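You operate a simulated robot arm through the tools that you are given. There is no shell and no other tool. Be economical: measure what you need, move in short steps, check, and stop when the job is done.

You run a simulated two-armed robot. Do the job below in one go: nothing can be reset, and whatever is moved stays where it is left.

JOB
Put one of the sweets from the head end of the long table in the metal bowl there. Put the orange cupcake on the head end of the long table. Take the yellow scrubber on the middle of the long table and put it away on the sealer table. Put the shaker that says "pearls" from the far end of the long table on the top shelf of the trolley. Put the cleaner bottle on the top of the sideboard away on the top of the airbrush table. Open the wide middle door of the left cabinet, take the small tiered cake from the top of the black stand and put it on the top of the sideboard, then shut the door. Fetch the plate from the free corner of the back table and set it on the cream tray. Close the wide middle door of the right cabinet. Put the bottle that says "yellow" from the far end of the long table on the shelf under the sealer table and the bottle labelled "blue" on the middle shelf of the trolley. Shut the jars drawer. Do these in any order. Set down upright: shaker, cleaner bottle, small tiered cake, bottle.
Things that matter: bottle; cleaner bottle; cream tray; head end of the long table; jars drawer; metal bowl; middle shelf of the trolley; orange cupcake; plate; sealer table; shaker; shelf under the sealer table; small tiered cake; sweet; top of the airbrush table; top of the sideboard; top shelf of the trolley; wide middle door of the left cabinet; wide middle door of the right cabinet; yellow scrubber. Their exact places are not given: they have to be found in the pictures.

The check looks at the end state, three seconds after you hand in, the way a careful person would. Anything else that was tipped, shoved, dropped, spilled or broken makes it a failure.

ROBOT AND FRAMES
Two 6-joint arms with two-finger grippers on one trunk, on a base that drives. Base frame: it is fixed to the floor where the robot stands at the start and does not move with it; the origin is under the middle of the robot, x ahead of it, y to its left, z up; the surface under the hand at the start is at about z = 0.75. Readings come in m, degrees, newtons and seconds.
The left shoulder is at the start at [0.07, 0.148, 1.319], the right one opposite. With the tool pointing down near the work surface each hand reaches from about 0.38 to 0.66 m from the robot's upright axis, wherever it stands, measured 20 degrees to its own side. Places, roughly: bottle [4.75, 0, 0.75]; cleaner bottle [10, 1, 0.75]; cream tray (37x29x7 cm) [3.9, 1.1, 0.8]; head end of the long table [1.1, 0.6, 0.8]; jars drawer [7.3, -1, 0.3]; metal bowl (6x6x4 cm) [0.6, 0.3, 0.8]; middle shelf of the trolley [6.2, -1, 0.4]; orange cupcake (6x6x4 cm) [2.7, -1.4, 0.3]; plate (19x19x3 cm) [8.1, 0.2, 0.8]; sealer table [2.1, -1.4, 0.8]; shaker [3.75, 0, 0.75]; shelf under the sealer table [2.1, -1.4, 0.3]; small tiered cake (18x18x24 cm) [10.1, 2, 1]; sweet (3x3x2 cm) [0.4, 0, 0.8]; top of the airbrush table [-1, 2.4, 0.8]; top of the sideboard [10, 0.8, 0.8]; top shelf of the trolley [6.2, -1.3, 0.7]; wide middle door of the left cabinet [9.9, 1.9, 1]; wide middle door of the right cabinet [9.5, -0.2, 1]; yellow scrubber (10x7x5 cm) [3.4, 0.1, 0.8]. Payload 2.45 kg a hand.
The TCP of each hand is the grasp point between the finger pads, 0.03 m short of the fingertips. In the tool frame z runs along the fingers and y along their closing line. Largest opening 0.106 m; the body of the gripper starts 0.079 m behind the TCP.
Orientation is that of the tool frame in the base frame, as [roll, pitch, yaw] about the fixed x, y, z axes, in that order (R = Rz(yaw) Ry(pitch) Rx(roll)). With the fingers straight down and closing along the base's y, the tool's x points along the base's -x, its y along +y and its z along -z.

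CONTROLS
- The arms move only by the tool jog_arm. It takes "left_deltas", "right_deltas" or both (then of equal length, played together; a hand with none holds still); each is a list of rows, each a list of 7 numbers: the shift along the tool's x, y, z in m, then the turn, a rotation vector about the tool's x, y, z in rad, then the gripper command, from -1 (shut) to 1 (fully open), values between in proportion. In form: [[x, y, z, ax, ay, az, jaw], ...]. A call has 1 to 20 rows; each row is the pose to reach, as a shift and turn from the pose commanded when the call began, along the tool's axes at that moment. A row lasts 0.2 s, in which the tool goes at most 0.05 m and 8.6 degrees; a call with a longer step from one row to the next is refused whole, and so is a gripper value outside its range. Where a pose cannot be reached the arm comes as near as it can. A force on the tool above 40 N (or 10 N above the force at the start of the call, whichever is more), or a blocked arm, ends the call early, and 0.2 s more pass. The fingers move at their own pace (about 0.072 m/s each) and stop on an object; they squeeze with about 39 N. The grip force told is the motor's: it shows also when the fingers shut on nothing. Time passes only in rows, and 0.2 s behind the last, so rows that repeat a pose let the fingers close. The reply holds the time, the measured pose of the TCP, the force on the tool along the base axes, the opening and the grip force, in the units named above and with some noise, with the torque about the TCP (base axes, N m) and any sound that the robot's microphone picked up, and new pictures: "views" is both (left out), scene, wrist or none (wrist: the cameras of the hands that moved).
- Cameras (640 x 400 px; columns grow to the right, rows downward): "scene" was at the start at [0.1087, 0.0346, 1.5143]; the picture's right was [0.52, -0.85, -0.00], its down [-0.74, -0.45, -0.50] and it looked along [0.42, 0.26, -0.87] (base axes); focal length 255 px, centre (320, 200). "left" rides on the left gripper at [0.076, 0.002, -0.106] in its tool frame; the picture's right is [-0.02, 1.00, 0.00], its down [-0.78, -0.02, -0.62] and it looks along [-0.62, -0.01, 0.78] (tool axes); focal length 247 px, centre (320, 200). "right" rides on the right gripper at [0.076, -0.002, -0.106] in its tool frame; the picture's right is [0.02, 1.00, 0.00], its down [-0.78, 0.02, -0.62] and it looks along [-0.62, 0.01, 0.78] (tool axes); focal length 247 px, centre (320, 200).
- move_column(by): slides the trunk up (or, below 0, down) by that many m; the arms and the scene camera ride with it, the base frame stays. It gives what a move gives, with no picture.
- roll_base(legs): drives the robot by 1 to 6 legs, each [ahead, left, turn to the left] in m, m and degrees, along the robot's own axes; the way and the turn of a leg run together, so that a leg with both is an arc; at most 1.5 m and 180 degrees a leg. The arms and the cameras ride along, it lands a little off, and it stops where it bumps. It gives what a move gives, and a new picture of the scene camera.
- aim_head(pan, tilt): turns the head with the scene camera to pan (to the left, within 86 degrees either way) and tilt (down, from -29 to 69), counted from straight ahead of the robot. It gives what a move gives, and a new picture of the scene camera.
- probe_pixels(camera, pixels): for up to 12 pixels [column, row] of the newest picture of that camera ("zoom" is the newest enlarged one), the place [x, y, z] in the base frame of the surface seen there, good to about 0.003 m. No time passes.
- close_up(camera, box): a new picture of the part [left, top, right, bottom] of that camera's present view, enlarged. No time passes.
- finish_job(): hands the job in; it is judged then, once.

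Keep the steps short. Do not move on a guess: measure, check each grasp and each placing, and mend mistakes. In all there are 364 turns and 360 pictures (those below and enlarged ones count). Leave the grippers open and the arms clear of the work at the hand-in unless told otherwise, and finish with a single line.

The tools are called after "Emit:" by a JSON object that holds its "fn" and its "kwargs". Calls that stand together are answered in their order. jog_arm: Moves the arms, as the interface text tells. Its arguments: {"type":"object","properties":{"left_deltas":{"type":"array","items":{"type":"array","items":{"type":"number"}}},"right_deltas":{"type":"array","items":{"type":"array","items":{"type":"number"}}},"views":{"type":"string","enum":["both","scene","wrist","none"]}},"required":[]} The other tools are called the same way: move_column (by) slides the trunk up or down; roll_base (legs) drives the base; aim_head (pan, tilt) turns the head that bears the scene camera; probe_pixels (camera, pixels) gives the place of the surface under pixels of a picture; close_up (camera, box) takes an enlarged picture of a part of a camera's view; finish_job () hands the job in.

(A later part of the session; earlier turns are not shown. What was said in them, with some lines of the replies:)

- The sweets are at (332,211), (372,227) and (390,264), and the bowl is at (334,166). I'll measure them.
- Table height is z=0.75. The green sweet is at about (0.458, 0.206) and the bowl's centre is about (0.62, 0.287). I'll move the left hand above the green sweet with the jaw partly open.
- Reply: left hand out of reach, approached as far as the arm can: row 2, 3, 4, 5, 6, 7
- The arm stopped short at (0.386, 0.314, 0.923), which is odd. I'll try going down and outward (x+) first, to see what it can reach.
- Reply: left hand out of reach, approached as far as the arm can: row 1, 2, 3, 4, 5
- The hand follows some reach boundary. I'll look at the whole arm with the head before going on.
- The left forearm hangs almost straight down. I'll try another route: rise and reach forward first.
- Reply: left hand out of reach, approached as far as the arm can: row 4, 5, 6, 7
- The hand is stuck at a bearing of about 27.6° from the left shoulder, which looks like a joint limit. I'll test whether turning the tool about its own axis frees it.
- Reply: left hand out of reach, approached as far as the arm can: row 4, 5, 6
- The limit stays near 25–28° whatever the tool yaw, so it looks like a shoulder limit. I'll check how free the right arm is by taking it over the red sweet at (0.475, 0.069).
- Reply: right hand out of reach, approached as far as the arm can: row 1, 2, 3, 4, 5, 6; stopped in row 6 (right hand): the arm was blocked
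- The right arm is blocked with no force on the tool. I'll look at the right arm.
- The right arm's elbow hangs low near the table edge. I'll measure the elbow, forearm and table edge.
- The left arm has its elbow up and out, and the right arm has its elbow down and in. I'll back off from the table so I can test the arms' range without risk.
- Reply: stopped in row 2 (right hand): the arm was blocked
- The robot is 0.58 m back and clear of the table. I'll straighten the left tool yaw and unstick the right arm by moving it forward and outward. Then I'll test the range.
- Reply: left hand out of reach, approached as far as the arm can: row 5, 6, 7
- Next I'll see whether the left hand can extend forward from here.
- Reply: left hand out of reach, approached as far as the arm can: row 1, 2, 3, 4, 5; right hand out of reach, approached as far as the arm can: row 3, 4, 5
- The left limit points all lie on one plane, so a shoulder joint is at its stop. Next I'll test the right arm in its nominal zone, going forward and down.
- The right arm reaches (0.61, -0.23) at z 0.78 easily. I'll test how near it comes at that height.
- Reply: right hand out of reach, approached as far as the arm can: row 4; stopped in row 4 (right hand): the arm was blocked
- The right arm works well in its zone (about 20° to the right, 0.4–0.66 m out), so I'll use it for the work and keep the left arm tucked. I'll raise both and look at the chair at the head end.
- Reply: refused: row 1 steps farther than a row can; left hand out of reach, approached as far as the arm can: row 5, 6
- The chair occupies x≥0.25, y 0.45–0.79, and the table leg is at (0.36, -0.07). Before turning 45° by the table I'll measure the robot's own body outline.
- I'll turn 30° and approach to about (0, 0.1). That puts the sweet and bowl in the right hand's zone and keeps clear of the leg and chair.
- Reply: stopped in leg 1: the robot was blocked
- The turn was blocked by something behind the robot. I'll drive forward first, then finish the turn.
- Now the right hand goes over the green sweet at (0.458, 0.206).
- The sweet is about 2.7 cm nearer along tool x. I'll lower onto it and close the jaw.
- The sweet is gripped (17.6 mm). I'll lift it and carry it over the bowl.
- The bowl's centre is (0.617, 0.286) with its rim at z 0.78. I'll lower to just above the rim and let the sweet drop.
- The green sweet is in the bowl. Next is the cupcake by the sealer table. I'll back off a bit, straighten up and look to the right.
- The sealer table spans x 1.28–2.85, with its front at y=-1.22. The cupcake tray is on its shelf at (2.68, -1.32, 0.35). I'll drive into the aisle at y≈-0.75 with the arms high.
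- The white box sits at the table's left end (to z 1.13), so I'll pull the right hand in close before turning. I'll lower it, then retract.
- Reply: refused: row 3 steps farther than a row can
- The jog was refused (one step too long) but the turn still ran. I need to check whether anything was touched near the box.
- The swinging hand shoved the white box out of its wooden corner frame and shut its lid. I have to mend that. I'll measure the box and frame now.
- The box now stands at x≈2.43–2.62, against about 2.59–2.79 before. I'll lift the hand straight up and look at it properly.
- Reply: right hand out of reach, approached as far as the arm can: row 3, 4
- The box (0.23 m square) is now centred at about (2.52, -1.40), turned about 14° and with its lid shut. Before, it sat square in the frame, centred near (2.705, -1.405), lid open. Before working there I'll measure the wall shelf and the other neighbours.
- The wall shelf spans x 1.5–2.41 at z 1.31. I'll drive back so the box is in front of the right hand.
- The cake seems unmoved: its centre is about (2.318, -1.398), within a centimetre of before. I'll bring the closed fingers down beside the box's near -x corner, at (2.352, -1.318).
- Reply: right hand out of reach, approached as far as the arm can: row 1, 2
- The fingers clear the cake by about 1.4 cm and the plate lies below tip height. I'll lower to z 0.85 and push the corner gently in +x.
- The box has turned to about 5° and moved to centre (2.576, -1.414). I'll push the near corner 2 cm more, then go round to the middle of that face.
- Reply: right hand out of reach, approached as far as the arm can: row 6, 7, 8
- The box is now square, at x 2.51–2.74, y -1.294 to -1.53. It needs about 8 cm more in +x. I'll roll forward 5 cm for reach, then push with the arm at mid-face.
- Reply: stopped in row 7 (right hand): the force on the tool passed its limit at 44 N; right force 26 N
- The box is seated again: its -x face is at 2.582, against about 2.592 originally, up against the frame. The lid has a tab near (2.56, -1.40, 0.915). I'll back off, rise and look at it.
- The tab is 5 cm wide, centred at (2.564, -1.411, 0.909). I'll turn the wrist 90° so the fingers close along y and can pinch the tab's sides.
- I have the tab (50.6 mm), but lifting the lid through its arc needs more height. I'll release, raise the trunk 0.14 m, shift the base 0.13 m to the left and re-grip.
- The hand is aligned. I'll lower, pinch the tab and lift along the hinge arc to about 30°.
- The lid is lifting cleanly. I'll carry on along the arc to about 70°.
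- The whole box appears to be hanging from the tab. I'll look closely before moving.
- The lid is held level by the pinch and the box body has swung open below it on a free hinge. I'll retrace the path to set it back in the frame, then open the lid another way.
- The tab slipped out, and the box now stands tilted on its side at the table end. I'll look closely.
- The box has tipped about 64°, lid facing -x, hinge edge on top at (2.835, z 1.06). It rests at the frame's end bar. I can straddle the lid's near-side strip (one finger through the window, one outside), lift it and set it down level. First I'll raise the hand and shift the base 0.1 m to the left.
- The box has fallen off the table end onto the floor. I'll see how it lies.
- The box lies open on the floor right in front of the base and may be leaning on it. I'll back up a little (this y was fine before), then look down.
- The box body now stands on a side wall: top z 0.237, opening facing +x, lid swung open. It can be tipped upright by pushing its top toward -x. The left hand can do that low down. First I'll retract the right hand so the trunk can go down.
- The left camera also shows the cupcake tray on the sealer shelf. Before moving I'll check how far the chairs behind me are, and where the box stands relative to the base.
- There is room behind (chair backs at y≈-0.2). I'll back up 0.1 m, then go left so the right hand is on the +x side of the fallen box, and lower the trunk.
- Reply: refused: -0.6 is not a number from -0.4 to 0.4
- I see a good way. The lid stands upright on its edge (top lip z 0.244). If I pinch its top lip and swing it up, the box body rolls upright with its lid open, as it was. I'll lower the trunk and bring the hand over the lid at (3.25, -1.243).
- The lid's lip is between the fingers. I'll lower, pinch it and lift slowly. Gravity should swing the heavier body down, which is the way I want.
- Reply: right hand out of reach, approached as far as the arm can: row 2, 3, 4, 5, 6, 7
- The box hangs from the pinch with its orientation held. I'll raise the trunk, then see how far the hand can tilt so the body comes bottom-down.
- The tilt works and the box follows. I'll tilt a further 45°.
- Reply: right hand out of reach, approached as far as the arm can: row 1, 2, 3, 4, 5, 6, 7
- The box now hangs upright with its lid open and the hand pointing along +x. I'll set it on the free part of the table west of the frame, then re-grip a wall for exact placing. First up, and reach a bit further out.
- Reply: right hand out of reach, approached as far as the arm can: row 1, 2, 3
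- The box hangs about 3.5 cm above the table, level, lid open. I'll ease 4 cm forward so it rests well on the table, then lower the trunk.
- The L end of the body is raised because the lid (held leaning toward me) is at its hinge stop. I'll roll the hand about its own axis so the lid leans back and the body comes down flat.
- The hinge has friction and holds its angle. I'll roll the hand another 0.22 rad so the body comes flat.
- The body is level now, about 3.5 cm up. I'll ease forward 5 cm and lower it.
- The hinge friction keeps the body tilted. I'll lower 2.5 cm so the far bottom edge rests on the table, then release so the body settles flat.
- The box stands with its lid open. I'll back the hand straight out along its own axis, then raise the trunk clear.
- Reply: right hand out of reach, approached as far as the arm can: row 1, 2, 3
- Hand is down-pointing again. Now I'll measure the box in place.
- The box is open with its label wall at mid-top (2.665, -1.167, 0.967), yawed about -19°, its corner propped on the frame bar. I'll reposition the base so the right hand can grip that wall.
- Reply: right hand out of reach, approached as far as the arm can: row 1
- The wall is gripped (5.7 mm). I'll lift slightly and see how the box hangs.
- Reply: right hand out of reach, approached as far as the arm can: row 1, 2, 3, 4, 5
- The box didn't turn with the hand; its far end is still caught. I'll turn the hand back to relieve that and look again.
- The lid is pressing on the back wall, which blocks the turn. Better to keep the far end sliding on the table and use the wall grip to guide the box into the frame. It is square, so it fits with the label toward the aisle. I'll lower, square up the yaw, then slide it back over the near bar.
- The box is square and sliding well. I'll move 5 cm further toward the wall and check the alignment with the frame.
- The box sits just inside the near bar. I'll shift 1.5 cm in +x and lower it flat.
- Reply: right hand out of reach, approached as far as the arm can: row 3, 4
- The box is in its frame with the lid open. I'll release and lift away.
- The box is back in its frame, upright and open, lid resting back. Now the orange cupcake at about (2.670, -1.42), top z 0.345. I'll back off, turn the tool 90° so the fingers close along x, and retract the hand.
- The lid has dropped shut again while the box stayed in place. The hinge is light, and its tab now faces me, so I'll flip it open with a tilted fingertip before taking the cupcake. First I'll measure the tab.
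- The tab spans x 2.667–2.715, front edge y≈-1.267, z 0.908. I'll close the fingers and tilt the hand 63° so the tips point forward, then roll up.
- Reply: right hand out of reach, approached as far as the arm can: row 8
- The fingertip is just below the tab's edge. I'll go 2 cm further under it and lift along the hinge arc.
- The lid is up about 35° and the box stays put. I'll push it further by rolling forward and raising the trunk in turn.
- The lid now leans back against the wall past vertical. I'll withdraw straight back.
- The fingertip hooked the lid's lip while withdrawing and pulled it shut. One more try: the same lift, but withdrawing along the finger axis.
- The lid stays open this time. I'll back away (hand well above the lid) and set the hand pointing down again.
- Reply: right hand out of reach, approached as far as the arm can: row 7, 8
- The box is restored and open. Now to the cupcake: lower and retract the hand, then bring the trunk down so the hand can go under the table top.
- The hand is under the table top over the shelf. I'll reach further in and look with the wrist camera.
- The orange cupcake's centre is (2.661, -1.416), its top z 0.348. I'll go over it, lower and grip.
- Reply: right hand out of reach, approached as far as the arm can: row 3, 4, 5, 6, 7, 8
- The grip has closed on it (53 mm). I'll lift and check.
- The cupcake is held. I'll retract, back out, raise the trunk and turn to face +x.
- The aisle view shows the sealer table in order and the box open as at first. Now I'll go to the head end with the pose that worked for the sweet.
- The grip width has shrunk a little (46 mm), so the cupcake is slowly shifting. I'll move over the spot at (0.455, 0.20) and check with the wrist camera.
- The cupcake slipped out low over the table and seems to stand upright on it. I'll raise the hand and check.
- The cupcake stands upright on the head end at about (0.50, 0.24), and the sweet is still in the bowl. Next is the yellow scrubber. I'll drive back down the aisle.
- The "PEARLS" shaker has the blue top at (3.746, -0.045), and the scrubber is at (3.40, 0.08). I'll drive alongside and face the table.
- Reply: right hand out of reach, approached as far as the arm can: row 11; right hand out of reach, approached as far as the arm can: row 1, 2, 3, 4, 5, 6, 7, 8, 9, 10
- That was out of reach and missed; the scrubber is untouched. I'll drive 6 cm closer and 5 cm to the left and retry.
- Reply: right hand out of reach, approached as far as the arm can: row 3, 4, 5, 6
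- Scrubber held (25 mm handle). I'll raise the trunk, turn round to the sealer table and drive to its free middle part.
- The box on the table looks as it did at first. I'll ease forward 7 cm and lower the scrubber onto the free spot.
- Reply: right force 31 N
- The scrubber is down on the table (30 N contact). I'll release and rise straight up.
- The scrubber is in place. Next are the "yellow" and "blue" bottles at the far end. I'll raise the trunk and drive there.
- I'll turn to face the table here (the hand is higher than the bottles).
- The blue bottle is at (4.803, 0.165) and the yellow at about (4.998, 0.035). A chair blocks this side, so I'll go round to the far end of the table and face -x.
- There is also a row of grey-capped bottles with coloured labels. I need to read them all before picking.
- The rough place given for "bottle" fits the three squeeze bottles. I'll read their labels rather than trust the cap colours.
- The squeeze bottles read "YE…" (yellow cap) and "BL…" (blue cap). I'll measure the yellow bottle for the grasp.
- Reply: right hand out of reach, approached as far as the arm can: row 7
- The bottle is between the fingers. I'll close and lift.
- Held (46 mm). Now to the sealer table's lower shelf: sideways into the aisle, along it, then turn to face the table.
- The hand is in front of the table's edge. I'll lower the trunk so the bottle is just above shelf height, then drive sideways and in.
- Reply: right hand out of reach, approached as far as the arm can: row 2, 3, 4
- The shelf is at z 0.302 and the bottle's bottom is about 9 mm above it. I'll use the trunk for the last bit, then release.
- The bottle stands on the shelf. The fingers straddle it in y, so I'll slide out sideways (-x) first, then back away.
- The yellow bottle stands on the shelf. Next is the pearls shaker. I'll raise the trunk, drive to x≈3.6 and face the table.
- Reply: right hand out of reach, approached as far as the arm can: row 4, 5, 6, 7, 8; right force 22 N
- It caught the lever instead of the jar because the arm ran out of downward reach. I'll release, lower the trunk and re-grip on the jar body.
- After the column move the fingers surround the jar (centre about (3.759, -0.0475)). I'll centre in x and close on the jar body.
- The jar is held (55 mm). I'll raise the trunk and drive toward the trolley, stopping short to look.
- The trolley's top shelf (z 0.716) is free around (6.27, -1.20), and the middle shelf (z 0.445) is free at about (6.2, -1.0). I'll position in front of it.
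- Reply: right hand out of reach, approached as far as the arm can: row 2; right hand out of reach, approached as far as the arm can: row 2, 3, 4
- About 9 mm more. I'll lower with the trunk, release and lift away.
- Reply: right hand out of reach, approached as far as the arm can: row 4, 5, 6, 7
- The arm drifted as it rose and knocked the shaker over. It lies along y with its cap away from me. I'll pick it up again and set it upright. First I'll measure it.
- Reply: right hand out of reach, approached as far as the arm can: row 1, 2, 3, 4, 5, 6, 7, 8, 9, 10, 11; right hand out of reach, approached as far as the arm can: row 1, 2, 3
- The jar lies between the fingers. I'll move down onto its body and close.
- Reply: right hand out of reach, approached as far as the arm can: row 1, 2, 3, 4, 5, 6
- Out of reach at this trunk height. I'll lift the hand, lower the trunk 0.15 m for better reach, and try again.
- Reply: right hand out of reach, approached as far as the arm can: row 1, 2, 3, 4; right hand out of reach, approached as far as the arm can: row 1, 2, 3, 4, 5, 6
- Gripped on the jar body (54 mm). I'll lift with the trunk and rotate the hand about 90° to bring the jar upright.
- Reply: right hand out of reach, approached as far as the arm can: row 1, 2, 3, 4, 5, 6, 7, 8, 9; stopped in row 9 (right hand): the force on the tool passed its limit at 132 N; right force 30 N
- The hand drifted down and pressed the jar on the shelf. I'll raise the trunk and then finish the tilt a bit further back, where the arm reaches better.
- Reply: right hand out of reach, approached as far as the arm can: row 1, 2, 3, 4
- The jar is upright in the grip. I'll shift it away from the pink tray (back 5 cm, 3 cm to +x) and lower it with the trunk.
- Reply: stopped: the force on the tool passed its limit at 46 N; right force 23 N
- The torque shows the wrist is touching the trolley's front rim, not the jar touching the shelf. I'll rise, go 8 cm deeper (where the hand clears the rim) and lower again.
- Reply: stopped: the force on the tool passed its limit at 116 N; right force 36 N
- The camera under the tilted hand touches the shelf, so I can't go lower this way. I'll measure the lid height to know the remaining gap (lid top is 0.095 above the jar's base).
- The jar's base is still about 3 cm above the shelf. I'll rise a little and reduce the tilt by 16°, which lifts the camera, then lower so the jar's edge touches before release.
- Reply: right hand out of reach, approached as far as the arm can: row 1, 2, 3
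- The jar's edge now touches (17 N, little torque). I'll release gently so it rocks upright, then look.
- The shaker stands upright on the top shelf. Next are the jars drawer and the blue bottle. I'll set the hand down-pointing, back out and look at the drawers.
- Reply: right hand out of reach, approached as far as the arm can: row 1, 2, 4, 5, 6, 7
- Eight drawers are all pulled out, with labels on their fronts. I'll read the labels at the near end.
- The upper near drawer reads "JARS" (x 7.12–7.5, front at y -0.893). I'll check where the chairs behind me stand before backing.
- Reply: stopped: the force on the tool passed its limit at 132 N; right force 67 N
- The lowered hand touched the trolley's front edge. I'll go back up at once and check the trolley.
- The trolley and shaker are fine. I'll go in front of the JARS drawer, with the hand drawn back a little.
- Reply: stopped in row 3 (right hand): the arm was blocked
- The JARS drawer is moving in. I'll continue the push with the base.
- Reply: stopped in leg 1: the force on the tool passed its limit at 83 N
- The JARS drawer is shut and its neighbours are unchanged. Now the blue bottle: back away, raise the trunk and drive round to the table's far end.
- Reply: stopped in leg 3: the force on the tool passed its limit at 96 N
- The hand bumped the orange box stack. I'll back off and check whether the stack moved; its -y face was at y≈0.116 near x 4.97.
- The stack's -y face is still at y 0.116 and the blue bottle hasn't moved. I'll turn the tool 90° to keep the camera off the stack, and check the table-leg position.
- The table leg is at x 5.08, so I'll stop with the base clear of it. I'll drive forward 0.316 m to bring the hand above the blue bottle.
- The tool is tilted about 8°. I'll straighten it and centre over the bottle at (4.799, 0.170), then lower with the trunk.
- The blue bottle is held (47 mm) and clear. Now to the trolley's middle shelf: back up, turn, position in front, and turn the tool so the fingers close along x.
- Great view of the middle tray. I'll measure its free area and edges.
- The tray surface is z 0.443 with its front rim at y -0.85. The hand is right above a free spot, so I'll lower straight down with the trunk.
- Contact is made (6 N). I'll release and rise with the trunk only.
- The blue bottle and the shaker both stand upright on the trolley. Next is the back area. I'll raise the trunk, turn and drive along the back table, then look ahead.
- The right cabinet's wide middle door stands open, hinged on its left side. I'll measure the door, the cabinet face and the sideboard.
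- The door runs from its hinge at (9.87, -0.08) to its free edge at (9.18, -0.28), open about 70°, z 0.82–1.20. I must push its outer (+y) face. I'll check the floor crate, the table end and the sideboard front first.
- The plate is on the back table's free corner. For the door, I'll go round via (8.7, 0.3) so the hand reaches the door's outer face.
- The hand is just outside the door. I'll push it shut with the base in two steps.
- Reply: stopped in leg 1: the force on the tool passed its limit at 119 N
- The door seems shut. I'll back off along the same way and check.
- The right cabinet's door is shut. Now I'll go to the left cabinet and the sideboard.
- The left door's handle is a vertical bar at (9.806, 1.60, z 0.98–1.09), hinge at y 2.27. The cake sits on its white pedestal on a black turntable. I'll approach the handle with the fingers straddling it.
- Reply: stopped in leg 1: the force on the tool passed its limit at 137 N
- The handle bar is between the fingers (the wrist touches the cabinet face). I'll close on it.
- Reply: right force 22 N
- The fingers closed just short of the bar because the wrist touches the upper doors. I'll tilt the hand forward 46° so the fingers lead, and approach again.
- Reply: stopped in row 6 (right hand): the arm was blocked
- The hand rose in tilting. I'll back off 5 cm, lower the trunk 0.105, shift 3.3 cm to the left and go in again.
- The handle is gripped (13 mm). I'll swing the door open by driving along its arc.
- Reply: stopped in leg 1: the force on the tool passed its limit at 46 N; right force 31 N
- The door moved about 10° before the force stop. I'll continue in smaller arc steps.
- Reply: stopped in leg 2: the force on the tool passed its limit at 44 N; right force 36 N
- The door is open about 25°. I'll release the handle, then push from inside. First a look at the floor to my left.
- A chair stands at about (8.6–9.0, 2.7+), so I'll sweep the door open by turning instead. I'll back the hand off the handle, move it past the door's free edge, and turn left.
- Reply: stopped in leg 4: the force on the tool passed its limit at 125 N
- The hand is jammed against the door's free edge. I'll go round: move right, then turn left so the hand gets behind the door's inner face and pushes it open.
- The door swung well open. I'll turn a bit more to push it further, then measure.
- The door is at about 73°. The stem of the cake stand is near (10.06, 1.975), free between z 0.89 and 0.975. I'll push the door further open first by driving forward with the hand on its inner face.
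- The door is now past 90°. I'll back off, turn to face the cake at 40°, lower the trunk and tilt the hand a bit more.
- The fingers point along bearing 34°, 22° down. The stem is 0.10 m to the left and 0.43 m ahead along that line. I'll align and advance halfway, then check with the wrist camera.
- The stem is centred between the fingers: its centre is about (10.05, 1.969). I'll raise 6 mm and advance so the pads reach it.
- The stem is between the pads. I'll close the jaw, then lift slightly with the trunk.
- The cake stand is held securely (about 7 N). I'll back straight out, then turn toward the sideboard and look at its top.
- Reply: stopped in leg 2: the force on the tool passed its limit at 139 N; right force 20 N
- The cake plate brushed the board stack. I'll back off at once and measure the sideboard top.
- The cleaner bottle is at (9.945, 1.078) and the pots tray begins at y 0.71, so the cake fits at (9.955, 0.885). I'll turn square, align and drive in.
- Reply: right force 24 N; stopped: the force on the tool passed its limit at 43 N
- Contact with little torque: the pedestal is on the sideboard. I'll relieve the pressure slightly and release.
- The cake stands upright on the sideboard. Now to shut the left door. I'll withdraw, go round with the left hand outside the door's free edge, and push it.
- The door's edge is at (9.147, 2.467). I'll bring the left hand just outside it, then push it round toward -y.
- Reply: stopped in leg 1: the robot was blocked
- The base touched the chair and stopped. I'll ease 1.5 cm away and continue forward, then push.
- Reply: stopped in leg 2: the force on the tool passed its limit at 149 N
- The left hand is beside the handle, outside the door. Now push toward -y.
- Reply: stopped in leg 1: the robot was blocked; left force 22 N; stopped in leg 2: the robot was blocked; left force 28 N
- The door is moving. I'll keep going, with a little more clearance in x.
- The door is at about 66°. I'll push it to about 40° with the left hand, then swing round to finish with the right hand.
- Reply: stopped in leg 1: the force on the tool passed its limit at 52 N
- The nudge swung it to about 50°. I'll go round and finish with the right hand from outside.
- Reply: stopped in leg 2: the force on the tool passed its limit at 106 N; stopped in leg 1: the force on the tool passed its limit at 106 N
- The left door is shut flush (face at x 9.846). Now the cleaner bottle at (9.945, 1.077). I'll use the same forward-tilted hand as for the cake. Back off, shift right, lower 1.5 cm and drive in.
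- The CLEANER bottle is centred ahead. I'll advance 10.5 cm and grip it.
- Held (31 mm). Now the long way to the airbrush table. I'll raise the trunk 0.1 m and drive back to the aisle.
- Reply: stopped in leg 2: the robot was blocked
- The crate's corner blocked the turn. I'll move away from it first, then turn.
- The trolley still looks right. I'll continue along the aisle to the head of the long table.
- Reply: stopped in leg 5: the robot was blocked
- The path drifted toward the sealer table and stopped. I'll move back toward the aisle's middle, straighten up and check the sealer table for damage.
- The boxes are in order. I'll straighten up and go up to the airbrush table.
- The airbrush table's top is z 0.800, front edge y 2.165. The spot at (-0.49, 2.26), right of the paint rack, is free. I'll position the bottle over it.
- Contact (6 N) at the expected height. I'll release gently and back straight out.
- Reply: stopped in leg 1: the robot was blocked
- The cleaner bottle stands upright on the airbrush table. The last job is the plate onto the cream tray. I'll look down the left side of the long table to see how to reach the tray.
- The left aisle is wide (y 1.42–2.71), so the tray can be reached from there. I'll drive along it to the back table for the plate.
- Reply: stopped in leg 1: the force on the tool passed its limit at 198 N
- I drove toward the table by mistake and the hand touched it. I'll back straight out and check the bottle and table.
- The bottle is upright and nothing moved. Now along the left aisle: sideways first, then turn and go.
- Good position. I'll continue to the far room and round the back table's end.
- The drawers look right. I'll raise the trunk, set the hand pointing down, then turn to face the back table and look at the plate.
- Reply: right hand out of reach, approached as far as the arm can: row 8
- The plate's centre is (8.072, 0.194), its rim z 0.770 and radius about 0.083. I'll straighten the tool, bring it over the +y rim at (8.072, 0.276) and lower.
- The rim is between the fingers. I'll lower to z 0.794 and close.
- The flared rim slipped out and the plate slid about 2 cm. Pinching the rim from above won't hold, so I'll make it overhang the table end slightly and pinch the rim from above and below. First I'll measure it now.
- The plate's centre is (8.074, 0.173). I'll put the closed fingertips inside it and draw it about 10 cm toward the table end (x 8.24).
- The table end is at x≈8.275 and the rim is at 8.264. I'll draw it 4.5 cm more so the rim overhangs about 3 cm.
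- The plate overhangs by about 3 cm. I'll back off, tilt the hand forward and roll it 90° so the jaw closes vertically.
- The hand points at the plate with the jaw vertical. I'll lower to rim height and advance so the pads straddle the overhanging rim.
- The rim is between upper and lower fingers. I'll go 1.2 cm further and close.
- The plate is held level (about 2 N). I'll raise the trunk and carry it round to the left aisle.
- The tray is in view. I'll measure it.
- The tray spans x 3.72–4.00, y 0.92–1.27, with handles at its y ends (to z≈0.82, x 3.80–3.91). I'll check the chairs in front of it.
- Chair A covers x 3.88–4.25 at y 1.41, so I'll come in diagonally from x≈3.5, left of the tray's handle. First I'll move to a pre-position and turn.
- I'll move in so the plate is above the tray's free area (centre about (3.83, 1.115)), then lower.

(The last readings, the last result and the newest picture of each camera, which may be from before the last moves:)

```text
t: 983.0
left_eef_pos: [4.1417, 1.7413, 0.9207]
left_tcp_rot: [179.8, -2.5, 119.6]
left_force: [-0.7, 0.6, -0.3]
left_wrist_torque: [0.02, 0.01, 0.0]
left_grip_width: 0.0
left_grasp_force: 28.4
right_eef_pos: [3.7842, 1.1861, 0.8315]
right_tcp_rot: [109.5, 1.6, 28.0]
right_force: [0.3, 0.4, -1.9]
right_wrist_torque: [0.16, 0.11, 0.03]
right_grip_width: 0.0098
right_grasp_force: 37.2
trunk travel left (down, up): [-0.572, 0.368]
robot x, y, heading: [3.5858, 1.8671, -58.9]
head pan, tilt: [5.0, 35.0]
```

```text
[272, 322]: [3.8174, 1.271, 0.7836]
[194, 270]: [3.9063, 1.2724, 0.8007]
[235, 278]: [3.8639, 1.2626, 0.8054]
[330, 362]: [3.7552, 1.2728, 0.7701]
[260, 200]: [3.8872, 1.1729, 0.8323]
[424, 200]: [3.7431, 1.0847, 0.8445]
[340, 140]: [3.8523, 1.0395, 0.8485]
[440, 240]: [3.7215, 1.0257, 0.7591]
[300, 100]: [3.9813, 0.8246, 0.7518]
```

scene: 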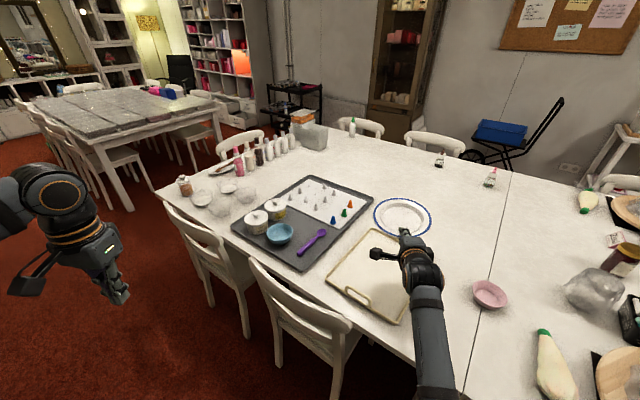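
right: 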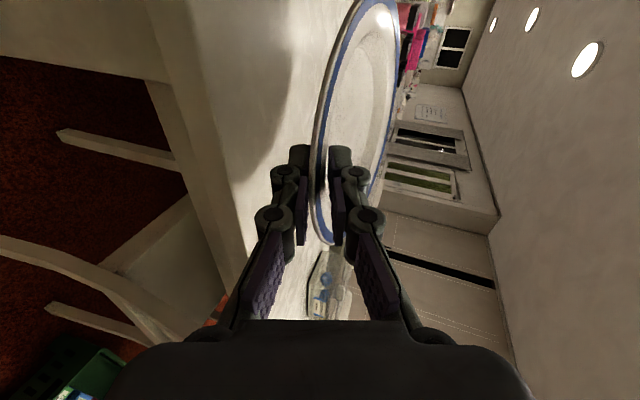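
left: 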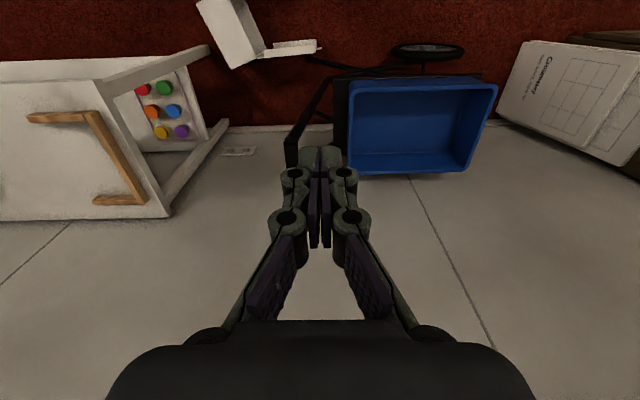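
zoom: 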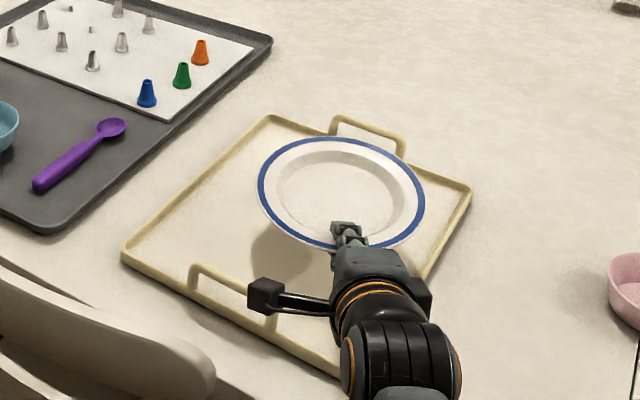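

The plate needs to go 2 cm toward +x; the handle's edge at x 3.817 still leaves room. I'll shift and lower.

Emit:
{"fn": "roll_base", "kwargs": {"legs": [[0.01, 0.018, 0]]}}

Emit:
{"fn": "move_column", "kwargs": {"by": -0.032}}

Emit:
{"fn": "move_column", "kwargs": {"by": -0.006}}

```text
t: 983.8
left_eef_pos: [4.1611, 1.7423, 0.9203]
left_tcp_rot: [179.8, -2.4, 119.7]
left_force: [0.4, -0.1, 0.3]
left_wrist_torque: [-0.02, 0.01, 0.0]
left_grip_width: 0.0
left_grasp_force: 28.6
right_eef_pos: [3.8052, 1.1871, 0.8322]
right_tcp_rot: [109.7, 1.6, 28.0]
right_force: [-0.3, -0.8, -2.4]
right_wrist_torque: [0.19, 0.07, 0.06]
right_grip_width: 0.0098
right_grasp_force: 37.6
trunk travel left (down, up): [-0.572, 0.368]
robot x, y, heading: [3.6011, 1.8689, -58.7]
head pan, tilt: [5.0, 35.0]
```

scene: 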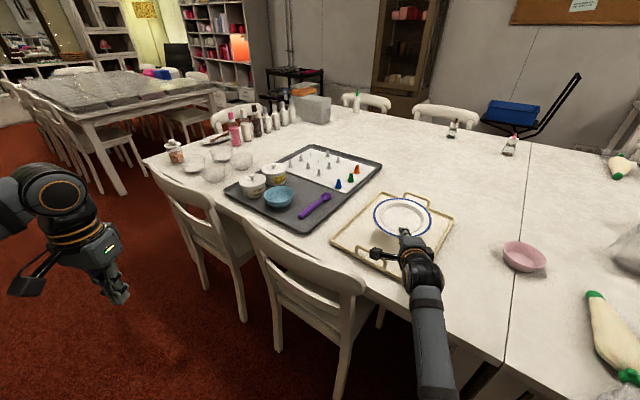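

```text
t: 984.6
left_eef_pos: [4.1617, 1.743, 0.8874]
left_tcp_rot: [179.9, -2.5, 119.7]
left_force: [-0.6, -0.1, -0.5]
left_wrist_torque: [0.0, 0.0, 0.02]
left_grip_width: 0.0
left_grasp_force: 28.7
right_eef_pos: [3.8051, 1.1869, 0.8008]
right_tcp_rot: [109.6, 1.6, 27.9]
right_force: [0.1, 1.0, -1.9]
right_wrist_torque: [0.14, 0.11, 0.08]
right_grip_width: 0.0097
right_grasp_force: 37.3
trunk travel left (down, up): [-0.54, 0.4]
robot x, y, heading: [3.6093, 1.8676, -59.1]
head pan, tilt: [5.0, 35.0]
```

```text
t: 985.1
left_eef_pos: [4.1614, 1.7424, 0.8816]
left_tcp_rot: [179.9, -2.4, 119.7]
left_force: [0.0, -0.4, 0.1]
left_wrist_torque: [0.0, 0.01, -0.05]
left_grip_width: 0.0
left_grasp_force: 28.7
right_eef_pos: [3.8061, 1.186, 0.7935]
right_tcp_rot: [109.6, 1.6, 28.0]
right_force: [0.4, 0.1, -1.6]
right_wrist_torque: [0.17, 0.12, 0.04]
right_grip_width: 0.0098
right_grasp_force: 37.1
trunk travel left (down, up): [-0.534, 0.406]
robot x, y, heading: [3.6051, 1.8688, -58.7]
head pan, tilt: [5.0, 35.0]
```

Emit:
{"fn": "move_column", "kwargs": {"by": -0.006}}

Emit:
{"fn": "move_column", "kwargs": {"by": -0.005}}

```text
t: 985.7
left_eef_pos: [4.162, 1.742, 0.8762]
left_tcp_rot: [179.9, -2.5, 119.7]
left_force: [0.6, 0.7, -0.4]
left_wrist_torque: [0.01, -0.01, -0.01]
left_grip_width: 0.0
left_grasp_force: 28.8
right_eef_pos: [3.8053, 1.1872, 0.7877]
right_tcp_rot: [109.6, 1.7, 27.9]
right_force: [-0.1, 0.2, -2.5]
right_wrist_torque: [0.18, 0.04, -0.01]
right_grip_width: 0.0094
right_grasp_force: 36.7
trunk travel left (down, up): [-0.528, 0.412]
robot x, y, heading: [3.6057, 1.8636, -58.6]
head pan, tilt: [5.0, 35.0]
```

```text
t: 986.2
left_eef_pos: [4.1627, 1.7415, 0.8708]
left_tcp_rot: [179.9, -2.5, 119.7]
left_force: [0.7, -0.1, 0.5]
left_wrist_torque: [0.0, 0.0, -0.01]
left_grip_width: 0.0002
left_grasp_force: 28.6
right_eef_pos: [3.8059, 1.1873, 0.783]
right_tcp_rot: [109.6, 1.6, 28.0]
right_force: [-0.2, -0.3, -1.1]
right_wrist_torque: [0.15, 0.04, -0.01]
right_grip_width: 0.0099
right_grasp_force: 36.4
trunk travel left (down, up): [-0.523, 0.417]
robot x, y, heading: [3.6061, 1.8673, -58.6]
head pan, tilt: [5.0, 35.0]
```

Nothing touching yet and the plate's foot is about 4 mm above the tray floor. I'll open slightly, let it settle, then draw the fingers straight out.

Emit:
{"fn": "jog_arm", "kwargs": {"right_deltas": [[0, 0, 0, 0, 0, 0, -0.78], [0, 0, 0, 0, 0, 0, -0.7], [0, 0, 0, 0, 0, 0, -0.6], [0, 0, 0, 0, 0, 0, -0.6]], "views": "none"}}

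Emit:
{"fn": "roll_base", "kwargs": {"legs": [[-0.06, 0.004, 0], [-0.1, 0.006, 0]]}}

Emit:
{"fn": "close_up", "kwargs": {"camera": "scene", "box": [290, 150, 500, 290]}}

```text
t: 987.2
left_eef_pos: [4.1615, 1.7428, 0.8702]
left_tcp_rot: [179.9, -2.4, 119.7]
left_force: [0.6, 0.0, 0.1]
left_wrist_torque: [0.0, -0.01, 0.02]
left_grip_width: 0.0
left_grasp_force: 28.3
right_eef_pos: [3.8051, 1.1864, 0.7823]
right_tcp_rot: [109.7, 1.6, 28.1]
right_force: [0.4, 0.0, 1.5]
right_wrist_torque: [-0.02, -0.05, 0.0]
right_grip_width: 0.0209
right_grasp_force: 0.0
trunk travel left (down, up): [-0.523, 0.417]
robot x, y, heading: [3.605, 1.8623, -58.8]
head pan, tilt: [5.0, 35.0]
```

```text
t: 989.0
left_eef_pos: [4.0849, 1.8877, 0.871]
left_tcp_rot: [179.9, -2.4, 119.6]
left_force: [0.0, 0.3, 0.0]
left_wrist_torque: [0.0, -0.01, 0.01]
left_grip_width: 0.0
left_grasp_force: 29.0
right_eef_pos: [3.727, 1.3328, 0.7831]
right_tcp_rot: [109.5, 1.7, 27.9]
right_force: [0.3, -4.7, 8.3]
right_wrist_torque: [0.13, 0.06, 0.05]
right_grip_width: 0.0157
right_grasp_force: 0.0
trunk travel left (down, up): [-0.523, 0.417]
robot x, y, heading: [3.5283, 2.0122, -59.2]
head pan, tilt: [5.0, 35.0]
```

scene: 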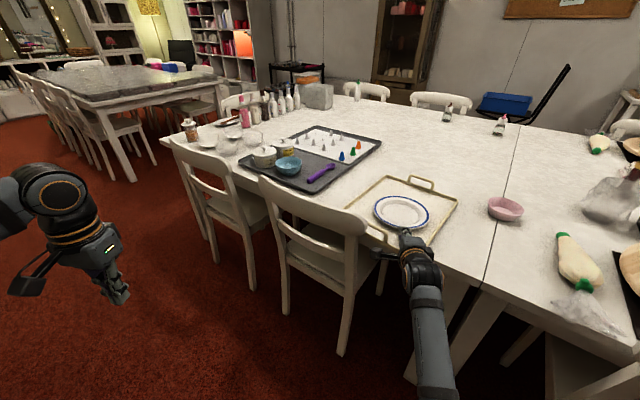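

```text
2.86 times, centred on (395, 220) of scene
```

zoom: 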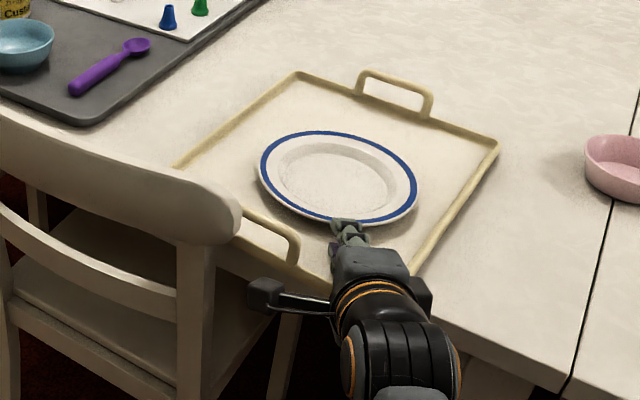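

Emit:
{"fn": "probe_pixels", "kwargs": {"camera": "zoom", "pixels": [[300, 75], [497, 145], [415, 275], [180, 165], [340, 180], [262, 170], [415, 195], [345, 218], [330, 270], [320, 132]]}}

```text
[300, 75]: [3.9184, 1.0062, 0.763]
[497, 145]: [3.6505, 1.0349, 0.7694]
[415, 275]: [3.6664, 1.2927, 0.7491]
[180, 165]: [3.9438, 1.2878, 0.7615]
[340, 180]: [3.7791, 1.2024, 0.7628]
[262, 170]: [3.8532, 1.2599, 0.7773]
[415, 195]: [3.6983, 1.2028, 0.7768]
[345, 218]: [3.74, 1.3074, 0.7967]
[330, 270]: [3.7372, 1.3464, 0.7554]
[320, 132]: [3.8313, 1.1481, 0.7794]
```

The plate is in the tray, but the hand pressed on the tray's near wall and dragged the tray about 11 cm with it. I'll lift off and push the tray back to its place.

Emit:
{"fn": "move_column", "kwargs": {"by": 0.06}}

Emit:
{"fn": "jog_arm", "kwargs": {"right_deltas": [[0, 0, 0, 0, 0, 0, -1], [0, 0, 0, 0, 0, 0, -1]], "views": "none"}}

Emit:
{"fn": "roll_base", "kwargs": {"legs": [[-0.13, 0.075, 0]]}}

Emit:
{"fn": "move_column", "kwargs": {"by": -0.071}}

Emit:
{"fn": "probe_pixels", "kwargs": {"camera": "scene", "pixels": [[390, 225], [400, 205], [375, 240], [395, 240], [385, 232], [405, 245], [360, 228]]}}

```text
t: 990.0
left_eef_pos: [4.0853, 1.8868, 0.9314]
left_tcp_rot: [179.9, -2.5, 119.6]
left_force: [0.9, 1.0, 0.1]
left_wrist_torque: [0.0, 0.05, -0.01]
left_grip_width: 0.0
left_grasp_force: 28.8
right_eef_pos: [3.7282, 1.3312, 0.8444]
right_tcp_rot: [109.6, 1.5, 27.9]
right_force: [0.4, 0.1, 0.2]
right_wrist_torque: [0.01, 0.0, 0.01]
right_grip_width: 0.0214
right_grasp_force: 0.0
trunk travel left (down, up): [-0.583, 0.357]
robot x, y, heading: [3.5275, 2.0138, -58.9]
head pan, tilt: [5.0, 35.0]
```

```text
t: 990.6
left_eef_pos: [4.0864, 1.8869, 0.93]
left_tcp_rot: [179.9, -2.6, 119.5]
left_force: [0.0, 0.2, -0.2]
left_wrist_torque: [-0.01, -0.02, 0.05]
left_grip_width: 0.0
left_grasp_force: 28.4
right_eef_pos: [3.7271, 1.3326, 0.8422]
right_tcp_rot: [109.4, 1.7, 27.9]
right_force: [-0.3, 0.2, 0.0]
right_wrist_torque: [0.02, 0.02, -0.03]
right_grip_width: 0.0
right_grasp_force: 29.0
trunk travel left (down, up): [-0.583, 0.357]
robot x, y, heading: [3.5296, 2.0157, -58.9]
head pan, tilt: [5.0, 35.0]
```

```text
t: 991.9
left_eef_pos: [4.0876, 2.0364, 0.9303]
left_tcp_rot: [179.9, -2.4, 119.7]
left_force: [-0.1, 0.4, 0.0]
left_wrist_torque: [-0.03, 0.0, 0.01]
left_grip_width: 0.0001
left_grasp_force: 29.3
right_eef_pos: [3.731, 1.4795, 0.8434]
right_tcp_rot: [109.5, 1.7, 27.9]
right_force: [0.8, 0.0, -0.2]
right_wrist_torque: [0.06, 0.0, -0.04]
right_grip_width: 0.0
right_grasp_force: 29.1
trunk travel left (down, up): [-0.583, 0.357]
robot x, y, heading: [3.5285, 2.16, -58.8]
head pan, tilt: [5.0, 35.0]
```

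scene: 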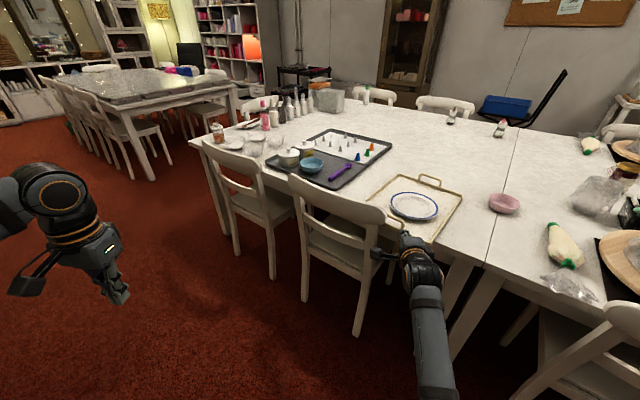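

```text
t: 993.0
left_eef_pos: [4.0864, 2.0369, 0.8591]
left_tcp_rot: [179.9, -2.3, 119.8]
left_force: [0.1, -0.2, 0.0]
left_wrist_torque: [0.0, -0.01, 0.02]
left_grip_width: 0.0
left_grasp_force: 28.3
right_eef_pos: [3.7312, 1.4796, 0.7725]
right_tcp_rot: [109.5, 1.7, 28.1]
right_force: [1.1, 1.6, -0.1]
right_wrist_torque: [0.0, -0.03, -0.03]
right_grip_width: 0.0
right_grasp_force: 28.5
trunk travel left (down, up): [-0.512, 0.428]
robot x, y, heading: [3.5293, 2.1597, -58.7]
head pan, tilt: [5.0, 35.0]
```

```text
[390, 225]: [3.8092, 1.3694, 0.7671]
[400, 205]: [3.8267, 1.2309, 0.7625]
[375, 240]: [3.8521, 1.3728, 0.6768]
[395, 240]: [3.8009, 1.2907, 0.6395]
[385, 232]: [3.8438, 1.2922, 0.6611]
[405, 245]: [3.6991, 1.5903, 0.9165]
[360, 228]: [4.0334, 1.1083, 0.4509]
```

Emit:
{"fn": "roll_base", "kwargs": {"legs": [[0.2, 0, 0]]}}

Emit:
{"fn": "close_up", "kwargs": {"camera": "scene", "box": [290, 130, 500, 280]}}

Emit:
{"fn": "probe_pixels", "kwargs": {"camera": "scene", "pixels": [[405, 176], [462, 200], [430, 182], [415, 195], [400, 212], [375, 190], [360, 205]]}}

```text
t: 994.8
left_eef_pos: [4.1885, 1.8676, 0.8606]
left_tcp_rot: [179.8, -2.5, 119.7]
left_force: [0.7, -0.4, -0.7]
left_wrist_torque: [-0.02, 0.04, -0.02]
left_grip_width: 0.0
left_grasp_force: 28.6
right_eef_pos: [3.8315, 1.311, 0.7741]
right_tcp_rot: [109.3, 1.5, 28.1]
right_force: [-1.5, 1.2, 1.7]
right_wrist_torque: [-0.03, -0.1, 0.16]
right_grip_width: 0.0
right_grasp_force: 28.6
trunk travel left (down, up): [-0.512, 0.428]
robot x, y, heading: [3.6364, 1.9909, -58.9]
head pan, tilt: [5.0, 35.0]
stopped in leg 1: the robot was blocked; the commanded pose is now the measured one
```

scene: 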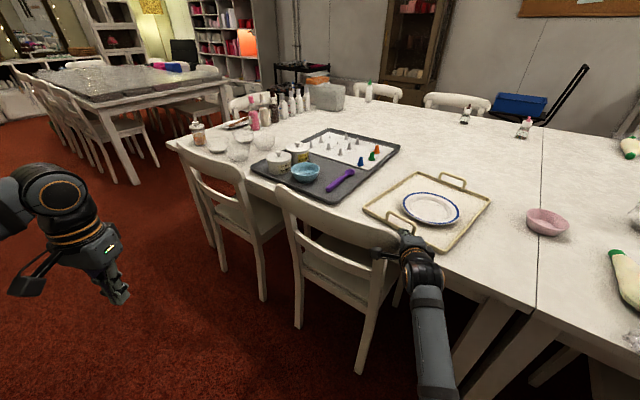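

```text
2.67 times, centred on (395, 205) of scene
```

zoom: 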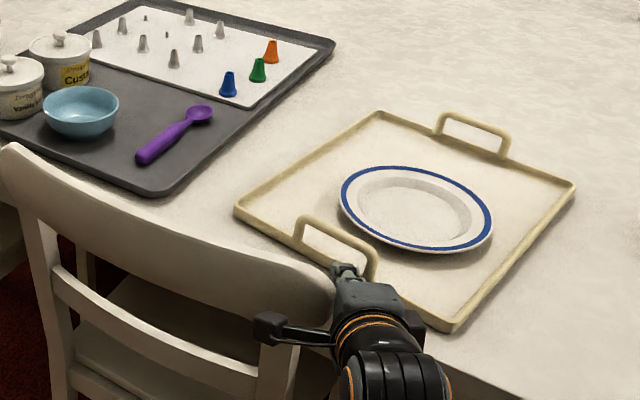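

```text
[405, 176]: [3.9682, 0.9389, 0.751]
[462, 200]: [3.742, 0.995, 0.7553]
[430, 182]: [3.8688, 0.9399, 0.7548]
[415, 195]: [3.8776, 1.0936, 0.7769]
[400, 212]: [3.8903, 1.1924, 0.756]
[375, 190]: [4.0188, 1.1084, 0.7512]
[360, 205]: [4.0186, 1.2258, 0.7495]
```

Emit:
{"fn": "probe_pixels", "kwargs": {"camera": "zoom", "pixels": [[378, 114], [573, 188], [450, 326], [237, 210], [415, 205], [345, 200], [490, 225]]}}

```text
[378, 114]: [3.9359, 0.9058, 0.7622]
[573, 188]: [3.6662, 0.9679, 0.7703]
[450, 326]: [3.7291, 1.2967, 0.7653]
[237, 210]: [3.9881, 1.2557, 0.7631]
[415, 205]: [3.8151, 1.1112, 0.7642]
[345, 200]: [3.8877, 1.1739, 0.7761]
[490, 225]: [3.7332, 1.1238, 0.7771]
```

The tray is back within about 3 cm of its place with the plate inside. I'll back away, open both grippers, and check the chair beside the hand.

Emit:
{"fn": "roll_base", "kwargs": {"legs": [[-0.25, 0, 0]]}}

Emit:
{"fn": "jog_arm", "kwargs": {"left_deltas": [[0, 0, 0, 0, 0, 0, 0], [0, 0, 0, 0, 0, 0, 1], [0, 0, 0, 0, 0, 0, 1], [0, 0, 0, 0, 0, 0, 1]], "right_deltas": [[0, 0, 0, 0, 0, 0, 0], [0, 0, 0, 0, 0, 0, 1], [0, 0, 0, 0, 0, 0, 1], [0, 0, 0, 0, 0, 0, 1]], "views": "scene"}}

Emit:
{"fn": "probe_pixels", "kwargs": {"camera": "scene", "pixels": [[385, 208], [380, 215], [300, 180], [390, 300], [440, 205]]}}

```text
t: 996.6
left_eef_pos: [4.0607, 2.0805, 0.8588]
left_tcp_rot: [179.9, -2.4, 119.8]
left_force: [-0.2, 0.1, -0.3]
left_wrist_torque: [-0.01, -0.01, -0.01]
left_grip_width: 0.0001
left_grasp_force: 28.5
right_eef_pos: [3.7049, 1.5231, 0.7748]
right_tcp_rot: [109.2, 1.6, 28.1]
right_force: [0.2, -0.6, 0.8]
right_wrist_torque: [-0.02, -0.01, 0.0]
right_grip_width: 0.0
right_grasp_force: 28.8
trunk travel left (down, up): [-0.512, 0.428]
robot x, y, heading: [3.5049, 2.206, -58.7]
head pan, tilt: [5.0, 35.0]
```

scene: 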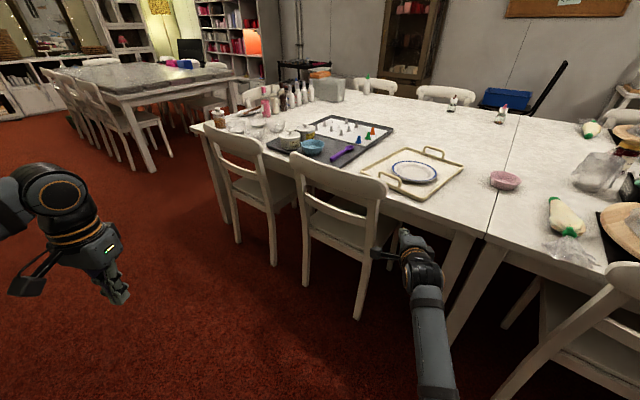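

```text
t: 997.6
left_eef_pos: [4.0588, 2.0794, 0.8587]
left_tcp_rot: [179.9, -2.5, 119.8]
left_force: [0.0, -0.4, -0.1]
left_wrist_torque: [0.01, 0.03, -0.03]
left_grip_width: 0.1059
left_grasp_force: 0.1
right_eef_pos: [3.7046, 1.5226, 0.7734]
right_tcp_rot: [109.2, 1.5, 28.2]
right_force: [0.6, -0.4, -0.1]
right_wrist_torque: [0.02, -0.01, -0.01]
right_grip_width: 0.1057
right_grasp_force: 0.0
trunk travel left (down, up): [-0.512, 0.428]
robot x, y, heading: [3.5055, 2.2039, -58.9]
head pan, tilt: [5.0, 35.0]
```

scene: 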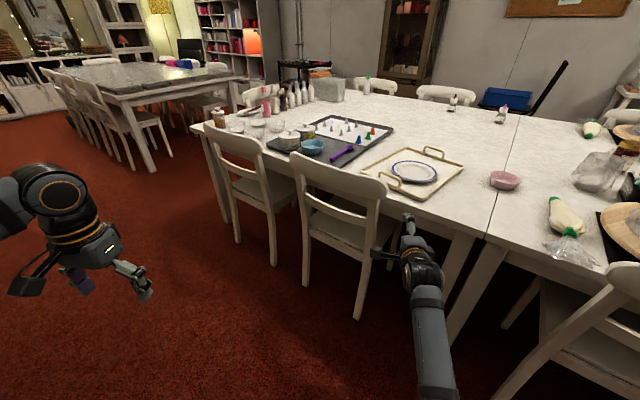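

```text
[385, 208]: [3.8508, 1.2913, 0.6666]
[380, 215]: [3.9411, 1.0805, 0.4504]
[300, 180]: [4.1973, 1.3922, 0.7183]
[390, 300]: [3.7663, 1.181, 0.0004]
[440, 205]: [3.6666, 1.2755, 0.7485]
```

Plate in the tray, chair where it was, both grippers open and the arms clear. Handing in.

Emit:
{"fn": "finish_job", "kwargs": {}}

```text
The job is handed in.
```

All twelve tasks are done and the job is handed in, but on the way I knocked an open cake box off the sealer table and slightly moved a few other things.
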